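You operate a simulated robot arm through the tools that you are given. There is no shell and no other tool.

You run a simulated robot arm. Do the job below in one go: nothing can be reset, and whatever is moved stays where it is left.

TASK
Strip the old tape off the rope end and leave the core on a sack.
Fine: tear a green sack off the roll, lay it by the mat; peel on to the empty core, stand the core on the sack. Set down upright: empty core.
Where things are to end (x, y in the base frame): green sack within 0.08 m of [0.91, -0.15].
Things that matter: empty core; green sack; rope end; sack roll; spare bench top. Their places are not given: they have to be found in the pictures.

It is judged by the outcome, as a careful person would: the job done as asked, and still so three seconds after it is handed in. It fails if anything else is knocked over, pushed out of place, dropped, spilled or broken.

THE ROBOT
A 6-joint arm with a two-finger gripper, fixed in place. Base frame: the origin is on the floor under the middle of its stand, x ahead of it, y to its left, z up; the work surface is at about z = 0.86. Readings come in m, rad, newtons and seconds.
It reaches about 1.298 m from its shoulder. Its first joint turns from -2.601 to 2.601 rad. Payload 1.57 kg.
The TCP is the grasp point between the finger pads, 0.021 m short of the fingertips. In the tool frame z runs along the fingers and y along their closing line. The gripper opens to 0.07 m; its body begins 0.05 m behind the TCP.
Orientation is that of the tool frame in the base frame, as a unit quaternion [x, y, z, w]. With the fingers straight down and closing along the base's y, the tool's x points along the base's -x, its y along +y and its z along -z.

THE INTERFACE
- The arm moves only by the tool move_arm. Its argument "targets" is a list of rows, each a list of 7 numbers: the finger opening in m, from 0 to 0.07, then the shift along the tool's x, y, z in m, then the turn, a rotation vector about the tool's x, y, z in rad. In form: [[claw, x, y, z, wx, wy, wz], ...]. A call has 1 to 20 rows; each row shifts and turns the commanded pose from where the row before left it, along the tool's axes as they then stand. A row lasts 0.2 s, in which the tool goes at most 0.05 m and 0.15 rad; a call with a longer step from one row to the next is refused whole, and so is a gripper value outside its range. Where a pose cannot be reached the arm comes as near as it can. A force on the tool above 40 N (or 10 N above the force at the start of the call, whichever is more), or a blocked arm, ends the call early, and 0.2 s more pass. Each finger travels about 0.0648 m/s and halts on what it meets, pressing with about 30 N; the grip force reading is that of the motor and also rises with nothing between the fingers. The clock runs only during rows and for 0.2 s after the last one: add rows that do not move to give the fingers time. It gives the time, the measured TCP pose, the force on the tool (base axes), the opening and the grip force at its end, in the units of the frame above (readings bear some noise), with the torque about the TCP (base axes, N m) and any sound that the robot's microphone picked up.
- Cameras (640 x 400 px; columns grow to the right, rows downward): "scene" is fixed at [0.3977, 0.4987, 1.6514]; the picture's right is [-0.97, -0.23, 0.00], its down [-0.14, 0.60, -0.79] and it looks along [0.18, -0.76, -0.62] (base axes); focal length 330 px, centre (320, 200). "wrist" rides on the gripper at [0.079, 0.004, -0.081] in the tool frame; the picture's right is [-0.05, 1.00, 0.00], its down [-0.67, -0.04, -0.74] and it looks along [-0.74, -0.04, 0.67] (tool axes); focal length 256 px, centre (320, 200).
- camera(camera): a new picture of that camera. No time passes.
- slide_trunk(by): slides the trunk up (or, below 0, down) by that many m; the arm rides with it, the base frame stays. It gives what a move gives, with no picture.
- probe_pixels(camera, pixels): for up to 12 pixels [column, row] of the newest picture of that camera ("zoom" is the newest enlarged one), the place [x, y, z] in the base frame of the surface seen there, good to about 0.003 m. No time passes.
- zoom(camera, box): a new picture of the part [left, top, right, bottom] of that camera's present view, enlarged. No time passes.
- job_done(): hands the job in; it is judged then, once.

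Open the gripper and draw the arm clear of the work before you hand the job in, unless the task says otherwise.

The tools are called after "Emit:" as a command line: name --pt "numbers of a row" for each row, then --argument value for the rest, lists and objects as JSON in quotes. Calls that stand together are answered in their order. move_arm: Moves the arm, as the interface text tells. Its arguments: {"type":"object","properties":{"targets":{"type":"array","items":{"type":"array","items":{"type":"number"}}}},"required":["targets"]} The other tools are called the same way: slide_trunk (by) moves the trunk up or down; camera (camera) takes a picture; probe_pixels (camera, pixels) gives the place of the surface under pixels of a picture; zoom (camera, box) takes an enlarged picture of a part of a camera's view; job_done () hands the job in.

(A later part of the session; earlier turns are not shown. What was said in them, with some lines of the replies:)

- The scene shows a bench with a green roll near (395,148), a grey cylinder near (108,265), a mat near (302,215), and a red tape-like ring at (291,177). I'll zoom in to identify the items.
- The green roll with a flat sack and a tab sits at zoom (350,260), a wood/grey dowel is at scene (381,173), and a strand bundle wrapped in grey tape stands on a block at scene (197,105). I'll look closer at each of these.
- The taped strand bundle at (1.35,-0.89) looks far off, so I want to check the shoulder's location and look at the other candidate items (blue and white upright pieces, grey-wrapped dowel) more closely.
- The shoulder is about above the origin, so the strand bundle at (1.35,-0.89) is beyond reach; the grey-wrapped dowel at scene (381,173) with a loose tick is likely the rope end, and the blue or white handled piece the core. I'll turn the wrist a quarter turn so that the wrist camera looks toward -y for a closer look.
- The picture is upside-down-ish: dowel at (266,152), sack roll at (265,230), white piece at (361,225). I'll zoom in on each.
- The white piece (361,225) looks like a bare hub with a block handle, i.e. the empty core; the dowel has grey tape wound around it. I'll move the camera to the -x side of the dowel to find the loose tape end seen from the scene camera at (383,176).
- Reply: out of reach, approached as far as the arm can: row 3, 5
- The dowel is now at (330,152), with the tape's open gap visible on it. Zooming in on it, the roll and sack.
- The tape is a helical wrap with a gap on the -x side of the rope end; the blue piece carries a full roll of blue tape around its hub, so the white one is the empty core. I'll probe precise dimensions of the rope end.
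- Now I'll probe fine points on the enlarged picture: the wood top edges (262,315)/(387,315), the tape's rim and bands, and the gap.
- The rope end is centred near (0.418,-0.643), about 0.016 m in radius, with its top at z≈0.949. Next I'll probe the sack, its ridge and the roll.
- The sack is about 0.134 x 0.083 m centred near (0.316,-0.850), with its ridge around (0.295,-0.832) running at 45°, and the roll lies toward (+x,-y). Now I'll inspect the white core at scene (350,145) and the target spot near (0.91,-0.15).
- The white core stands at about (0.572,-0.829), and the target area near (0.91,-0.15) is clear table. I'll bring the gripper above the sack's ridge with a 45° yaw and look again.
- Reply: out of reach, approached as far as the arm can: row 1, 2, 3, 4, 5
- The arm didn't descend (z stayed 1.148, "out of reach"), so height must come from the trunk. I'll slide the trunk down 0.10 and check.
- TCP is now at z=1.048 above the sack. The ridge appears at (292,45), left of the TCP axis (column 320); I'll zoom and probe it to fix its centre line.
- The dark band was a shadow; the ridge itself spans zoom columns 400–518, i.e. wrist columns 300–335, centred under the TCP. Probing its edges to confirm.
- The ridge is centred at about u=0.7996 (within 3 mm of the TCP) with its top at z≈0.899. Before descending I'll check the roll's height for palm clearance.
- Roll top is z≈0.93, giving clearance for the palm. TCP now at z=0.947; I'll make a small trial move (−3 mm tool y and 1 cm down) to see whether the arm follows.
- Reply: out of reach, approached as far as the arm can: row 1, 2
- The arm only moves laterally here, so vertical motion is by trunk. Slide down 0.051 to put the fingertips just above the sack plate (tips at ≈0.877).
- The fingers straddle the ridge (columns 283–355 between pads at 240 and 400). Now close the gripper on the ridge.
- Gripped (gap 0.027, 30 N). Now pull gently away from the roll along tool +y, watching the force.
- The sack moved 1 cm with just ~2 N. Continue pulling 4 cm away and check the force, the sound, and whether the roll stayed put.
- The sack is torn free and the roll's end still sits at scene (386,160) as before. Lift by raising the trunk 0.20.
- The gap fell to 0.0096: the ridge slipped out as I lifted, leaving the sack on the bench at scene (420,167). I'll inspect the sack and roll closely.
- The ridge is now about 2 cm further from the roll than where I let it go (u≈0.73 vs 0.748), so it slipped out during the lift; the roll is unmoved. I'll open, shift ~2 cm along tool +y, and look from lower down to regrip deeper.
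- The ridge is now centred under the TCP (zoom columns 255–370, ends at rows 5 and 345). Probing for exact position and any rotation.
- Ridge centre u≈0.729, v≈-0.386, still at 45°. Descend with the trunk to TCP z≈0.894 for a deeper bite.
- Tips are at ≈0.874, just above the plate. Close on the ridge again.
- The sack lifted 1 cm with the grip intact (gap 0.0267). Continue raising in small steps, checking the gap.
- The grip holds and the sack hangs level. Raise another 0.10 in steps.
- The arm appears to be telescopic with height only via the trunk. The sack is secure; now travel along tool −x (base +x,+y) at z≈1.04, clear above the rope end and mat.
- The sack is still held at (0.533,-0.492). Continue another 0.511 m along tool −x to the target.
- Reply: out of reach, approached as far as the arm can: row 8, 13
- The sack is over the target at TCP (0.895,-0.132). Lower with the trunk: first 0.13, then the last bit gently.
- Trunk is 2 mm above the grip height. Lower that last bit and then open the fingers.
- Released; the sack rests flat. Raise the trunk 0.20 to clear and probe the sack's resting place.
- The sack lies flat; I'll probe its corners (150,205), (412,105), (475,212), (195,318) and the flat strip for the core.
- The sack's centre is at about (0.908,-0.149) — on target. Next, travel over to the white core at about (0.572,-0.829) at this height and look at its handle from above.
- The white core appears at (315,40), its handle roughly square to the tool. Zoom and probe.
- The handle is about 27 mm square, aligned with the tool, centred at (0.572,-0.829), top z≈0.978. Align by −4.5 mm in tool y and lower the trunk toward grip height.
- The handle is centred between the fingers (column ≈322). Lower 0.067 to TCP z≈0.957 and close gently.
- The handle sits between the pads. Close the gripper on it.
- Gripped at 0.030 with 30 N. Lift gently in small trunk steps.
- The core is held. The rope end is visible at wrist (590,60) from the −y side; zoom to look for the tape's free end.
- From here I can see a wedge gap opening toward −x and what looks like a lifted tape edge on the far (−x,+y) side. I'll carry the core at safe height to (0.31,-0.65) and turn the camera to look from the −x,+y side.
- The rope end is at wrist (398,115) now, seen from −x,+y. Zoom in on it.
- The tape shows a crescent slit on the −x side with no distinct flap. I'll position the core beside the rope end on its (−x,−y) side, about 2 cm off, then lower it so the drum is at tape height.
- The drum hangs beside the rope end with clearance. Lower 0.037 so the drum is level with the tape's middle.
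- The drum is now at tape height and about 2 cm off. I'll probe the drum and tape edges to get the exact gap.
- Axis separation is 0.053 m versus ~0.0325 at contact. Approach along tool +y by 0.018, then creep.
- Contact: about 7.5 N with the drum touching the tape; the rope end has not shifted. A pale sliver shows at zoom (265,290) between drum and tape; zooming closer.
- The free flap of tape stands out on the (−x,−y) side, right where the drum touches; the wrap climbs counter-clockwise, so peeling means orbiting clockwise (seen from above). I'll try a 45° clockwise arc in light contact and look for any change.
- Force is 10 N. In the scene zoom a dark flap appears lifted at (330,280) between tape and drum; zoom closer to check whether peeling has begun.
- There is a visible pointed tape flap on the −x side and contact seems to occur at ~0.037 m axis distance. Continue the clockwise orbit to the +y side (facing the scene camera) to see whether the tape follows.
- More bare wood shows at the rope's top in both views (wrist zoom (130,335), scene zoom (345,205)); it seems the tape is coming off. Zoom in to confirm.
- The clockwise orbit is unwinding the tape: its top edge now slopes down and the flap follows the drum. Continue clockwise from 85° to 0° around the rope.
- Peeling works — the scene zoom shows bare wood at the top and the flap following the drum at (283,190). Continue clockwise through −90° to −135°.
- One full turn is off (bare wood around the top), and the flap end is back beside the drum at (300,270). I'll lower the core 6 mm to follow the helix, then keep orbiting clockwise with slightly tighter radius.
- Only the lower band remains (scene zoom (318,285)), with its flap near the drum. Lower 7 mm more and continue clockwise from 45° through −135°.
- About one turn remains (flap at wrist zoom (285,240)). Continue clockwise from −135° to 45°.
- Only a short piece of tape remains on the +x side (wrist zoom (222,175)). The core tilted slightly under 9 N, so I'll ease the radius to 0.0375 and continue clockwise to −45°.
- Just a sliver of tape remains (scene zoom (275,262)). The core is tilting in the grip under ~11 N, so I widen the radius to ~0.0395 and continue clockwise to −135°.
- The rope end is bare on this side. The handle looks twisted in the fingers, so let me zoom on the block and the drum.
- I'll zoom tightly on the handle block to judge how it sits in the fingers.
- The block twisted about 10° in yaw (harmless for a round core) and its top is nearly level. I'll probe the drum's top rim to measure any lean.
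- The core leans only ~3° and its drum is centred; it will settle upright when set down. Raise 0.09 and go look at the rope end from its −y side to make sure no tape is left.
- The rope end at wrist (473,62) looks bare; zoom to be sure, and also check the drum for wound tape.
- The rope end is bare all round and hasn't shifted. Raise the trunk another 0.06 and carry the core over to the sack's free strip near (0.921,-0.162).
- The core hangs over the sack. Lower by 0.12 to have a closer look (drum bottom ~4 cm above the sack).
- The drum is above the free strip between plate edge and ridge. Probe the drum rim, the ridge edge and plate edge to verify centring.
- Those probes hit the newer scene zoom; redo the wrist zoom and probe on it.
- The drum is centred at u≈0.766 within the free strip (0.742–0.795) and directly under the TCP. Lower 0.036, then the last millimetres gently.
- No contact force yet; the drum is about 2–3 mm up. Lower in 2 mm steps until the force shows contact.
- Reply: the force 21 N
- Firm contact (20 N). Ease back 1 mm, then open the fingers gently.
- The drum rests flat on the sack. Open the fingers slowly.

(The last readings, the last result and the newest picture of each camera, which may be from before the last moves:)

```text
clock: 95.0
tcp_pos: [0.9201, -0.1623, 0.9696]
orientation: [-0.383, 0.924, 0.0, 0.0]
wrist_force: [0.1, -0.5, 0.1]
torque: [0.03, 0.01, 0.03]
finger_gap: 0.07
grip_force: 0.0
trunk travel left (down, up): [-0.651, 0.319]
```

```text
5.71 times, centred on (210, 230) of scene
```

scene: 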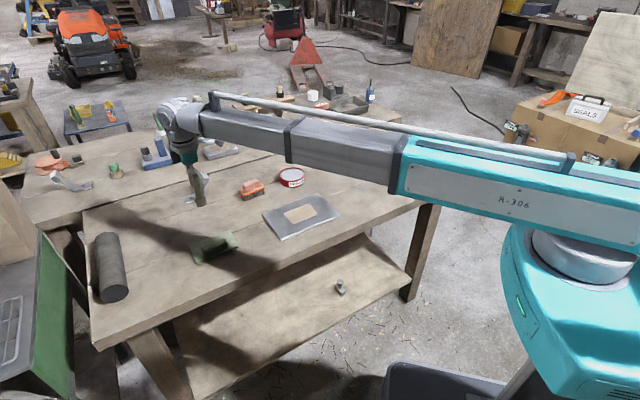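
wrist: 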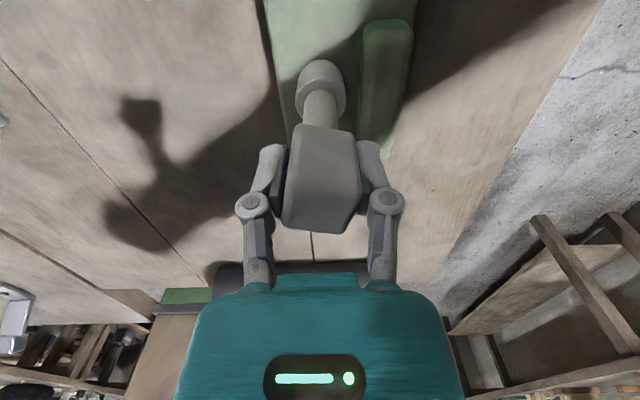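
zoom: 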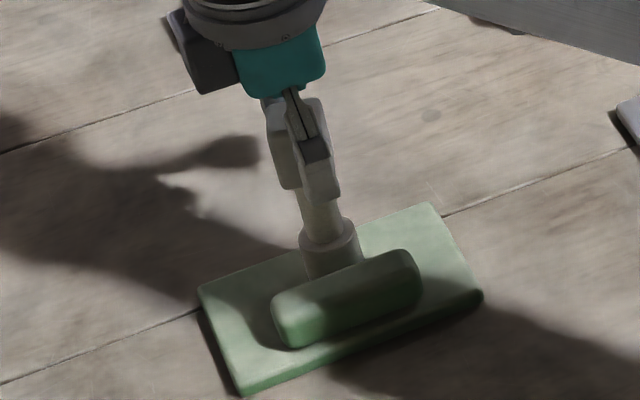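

The core stands on its own on the sack with the fingers open. Raise the trunk straight up, well clear.

Emit:
slide_trunk --by 0.08

Emit:
slide_trunk --by 0.12

Emit:
camera --camera "wrist"

Emit:
camera --camera "scene"

```text
clock: 96.2
tcp_pos: [0.9209, -0.1628, 1.0496]
orientation: [-0.383, 0.924, 0.0, 0.001]
wrist_force: [1.2, 0.8, 0.4]
torque: [-0.02, 0.03, 0.0]
finger_gap: 0.0699
grip_force: 0.0
trunk travel left (down, up): [-0.731, 0.239]
```

```text
clock: 97.7
tcp_pos: [0.9217, -0.1621, 1.1699]
orientation: [-0.383, 0.924, 0.0, 0.0]
wrist_force: [0.1, -0.1, -0.3]
torque: [-0.02, -0.01, 0.03]
finger_gap: 0.0701
grip_force: 0.0
trunk travel left (down, up): [-0.851, 0.119]
```

```text
taken
```

wrist: 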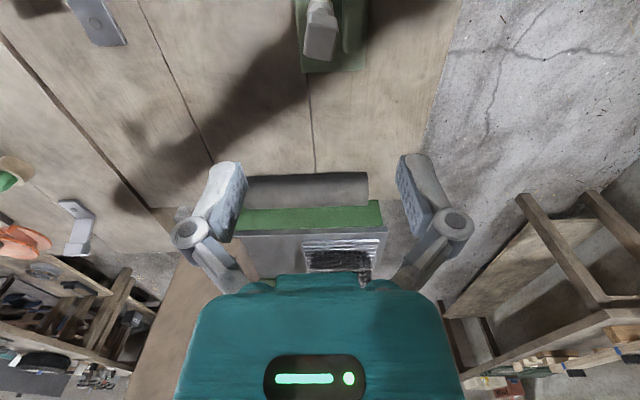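

```text
taken
```

scene: 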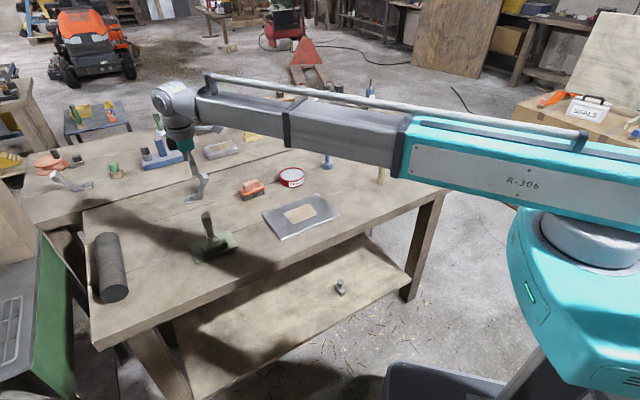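

The core stands upright on the sack at scene (210,235). Draw the arm away to about (0.55,-0.48) and take final pictures.

Emit:
move_arm --pt "0.07 0.0375 0.0029 0 0 0 0" --pt "0.07 0.0375 0.0029 0 0 0 0" --pt "0.07 0.0375 0.0029 0 0 0 0" --pt "0.07 0.0375 0.0029 0 0 0 0" --pt "0.07 0.0375 0.0029 0 0 0 0" --pt "0.07 0.0375 0.0029 0 0 0 0" --pt "0.07 0.0375 0.0029 0 0 0 0" --pt "0.07 0.0375 0.0029 0 0 0 0" --pt "0.07 0.0375 0.0029 0 0 0 0" --pt "0.07 0.0375 0.0029 0 0 0 0" --pt "0.07 0.0375 0.0029 0 0 0 0" --pt "0.07 0.0375 0.0029 0 0 0 0" --pt "0.07 0.0375 0.0029 0 0 0 0"

Emit:
camera --camera "scene"

Emit:
zoom --camera "scene" --box '[170, 195, 250, 265]'

Emit:
zoom --camera "scene" --box '[310, 120, 440, 200]'

```text
clock: 100.5
tcp_pos: [0.5511, -0.482, 1.1702]
orientation: [-0.384, 0.923, 0.0, 0.0]
wrist_force: [0.1, -0.7, -0.4]
torque: [0.02, -0.04, -0.02]
finger_gap: 0.0702
grip_force: 0.1
trunk travel left (down, up): [-0.851, 0.119]
```

```text
taken
```

scene: 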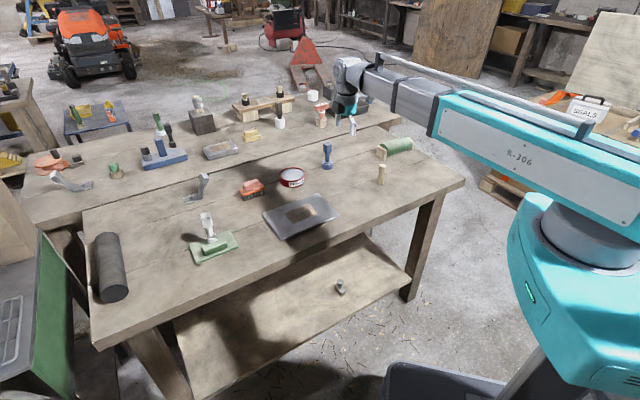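

```text
5.71 times, centred on (210, 230) of scene
```

zoom: 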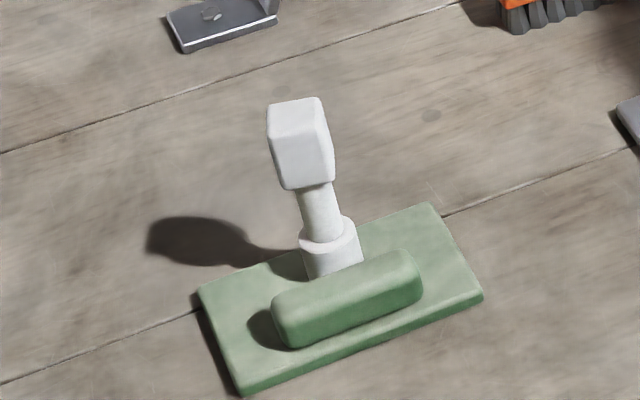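

```text
4.92 times, centred on (375, 160) of scene
```

zoom: 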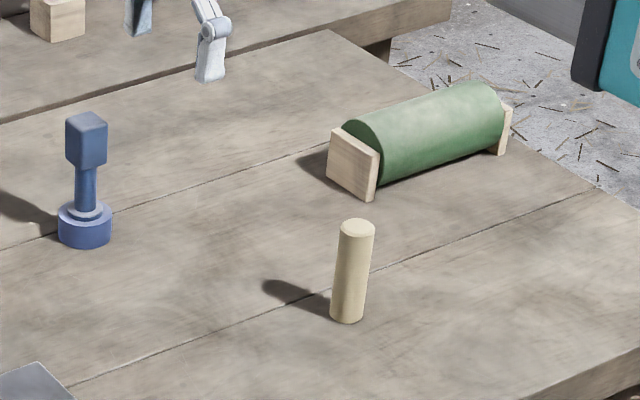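

The core stands on the sack, and the roll, blue core and rope end are in place. A last check of the core's uprightness and surroundings by zoom and probing.

Emit:
zoom --camera "scene" --box '[192, 205, 228, 250]'

Emit:
probe_pixels --camera "zoom" --pixels '[[290, 55], [260, 45], [330, 50], [290, 120], [330, 220], [345, 260], [340, 320], [300, 330], [380, 310], [300, 285], [375, 275], [180, 350]]'

Emit:
zoom --camera "scene" --box '[30, 85, 350, 245]'

```text
8.89 times, centred on (210, 228) of scene
```

zoom: 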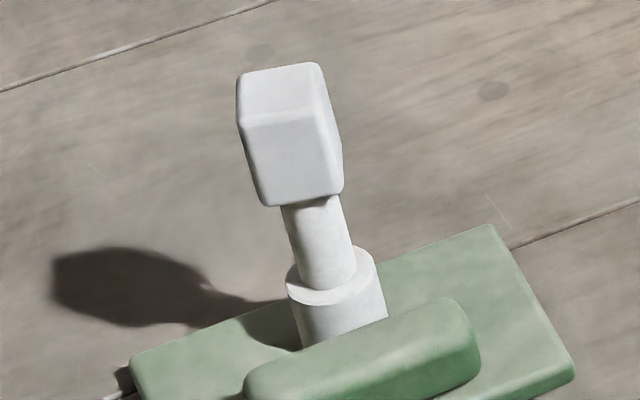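

```text
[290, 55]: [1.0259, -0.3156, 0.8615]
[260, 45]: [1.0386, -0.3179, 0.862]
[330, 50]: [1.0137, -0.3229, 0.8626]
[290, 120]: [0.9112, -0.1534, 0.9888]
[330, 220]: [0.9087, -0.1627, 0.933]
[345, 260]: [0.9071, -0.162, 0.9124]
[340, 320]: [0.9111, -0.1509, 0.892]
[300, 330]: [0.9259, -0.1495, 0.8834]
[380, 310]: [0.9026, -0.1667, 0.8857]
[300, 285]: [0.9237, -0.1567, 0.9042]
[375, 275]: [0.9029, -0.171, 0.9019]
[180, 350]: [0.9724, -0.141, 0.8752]
```

```text
2.00 times, centred on (190, 165) of scene
```

zoom: 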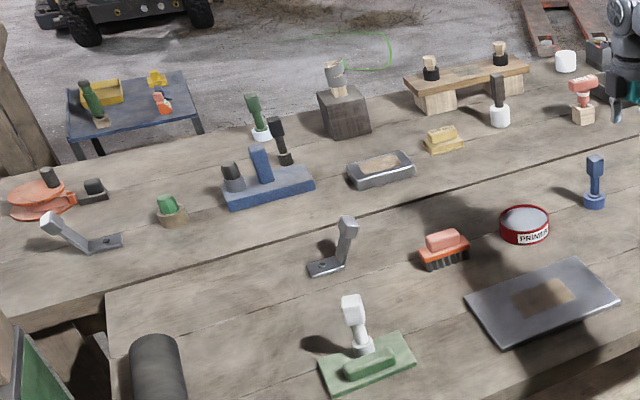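

Everything checks out. The core stands upright on the sack to within about 1°, and the sack is centred near (0.91,-0.15). The rope end is bare, the other items are undisturbed, and the gripper is open and clear. Handing in.

Emit:
job_done

```text
The job is handed in.
```

The job is done and handed in. The old tape is off the rope end, and the core is standing upright on the green sack by the mat.

- **Sack:** it tore off the roll cleanly and lies flat, centred at about (0.908, -0.149). The first lift slipped out of the fingers and dropped the sack back onto the bench, so I gripped it again and lifted more slowly. The roll did not move.
- **Rope end:** I held the white handled core against the tape and circled it clockwise for about three turns. The wood is bare on every side I looked at, and the rope end has not shifted.
- **Core:** it sits on the flat strip beside the sack's ridge, leaning no more than about 1°. I took the white piece as the empty core because the blue one already carries a roll of tape. The peeled tape never shows on the white core in the pictures, so I can't confirm by eye that it wound on.

Nothing else on the bench looked moved in the last pictures. The gripper is open and the arm is well clear.
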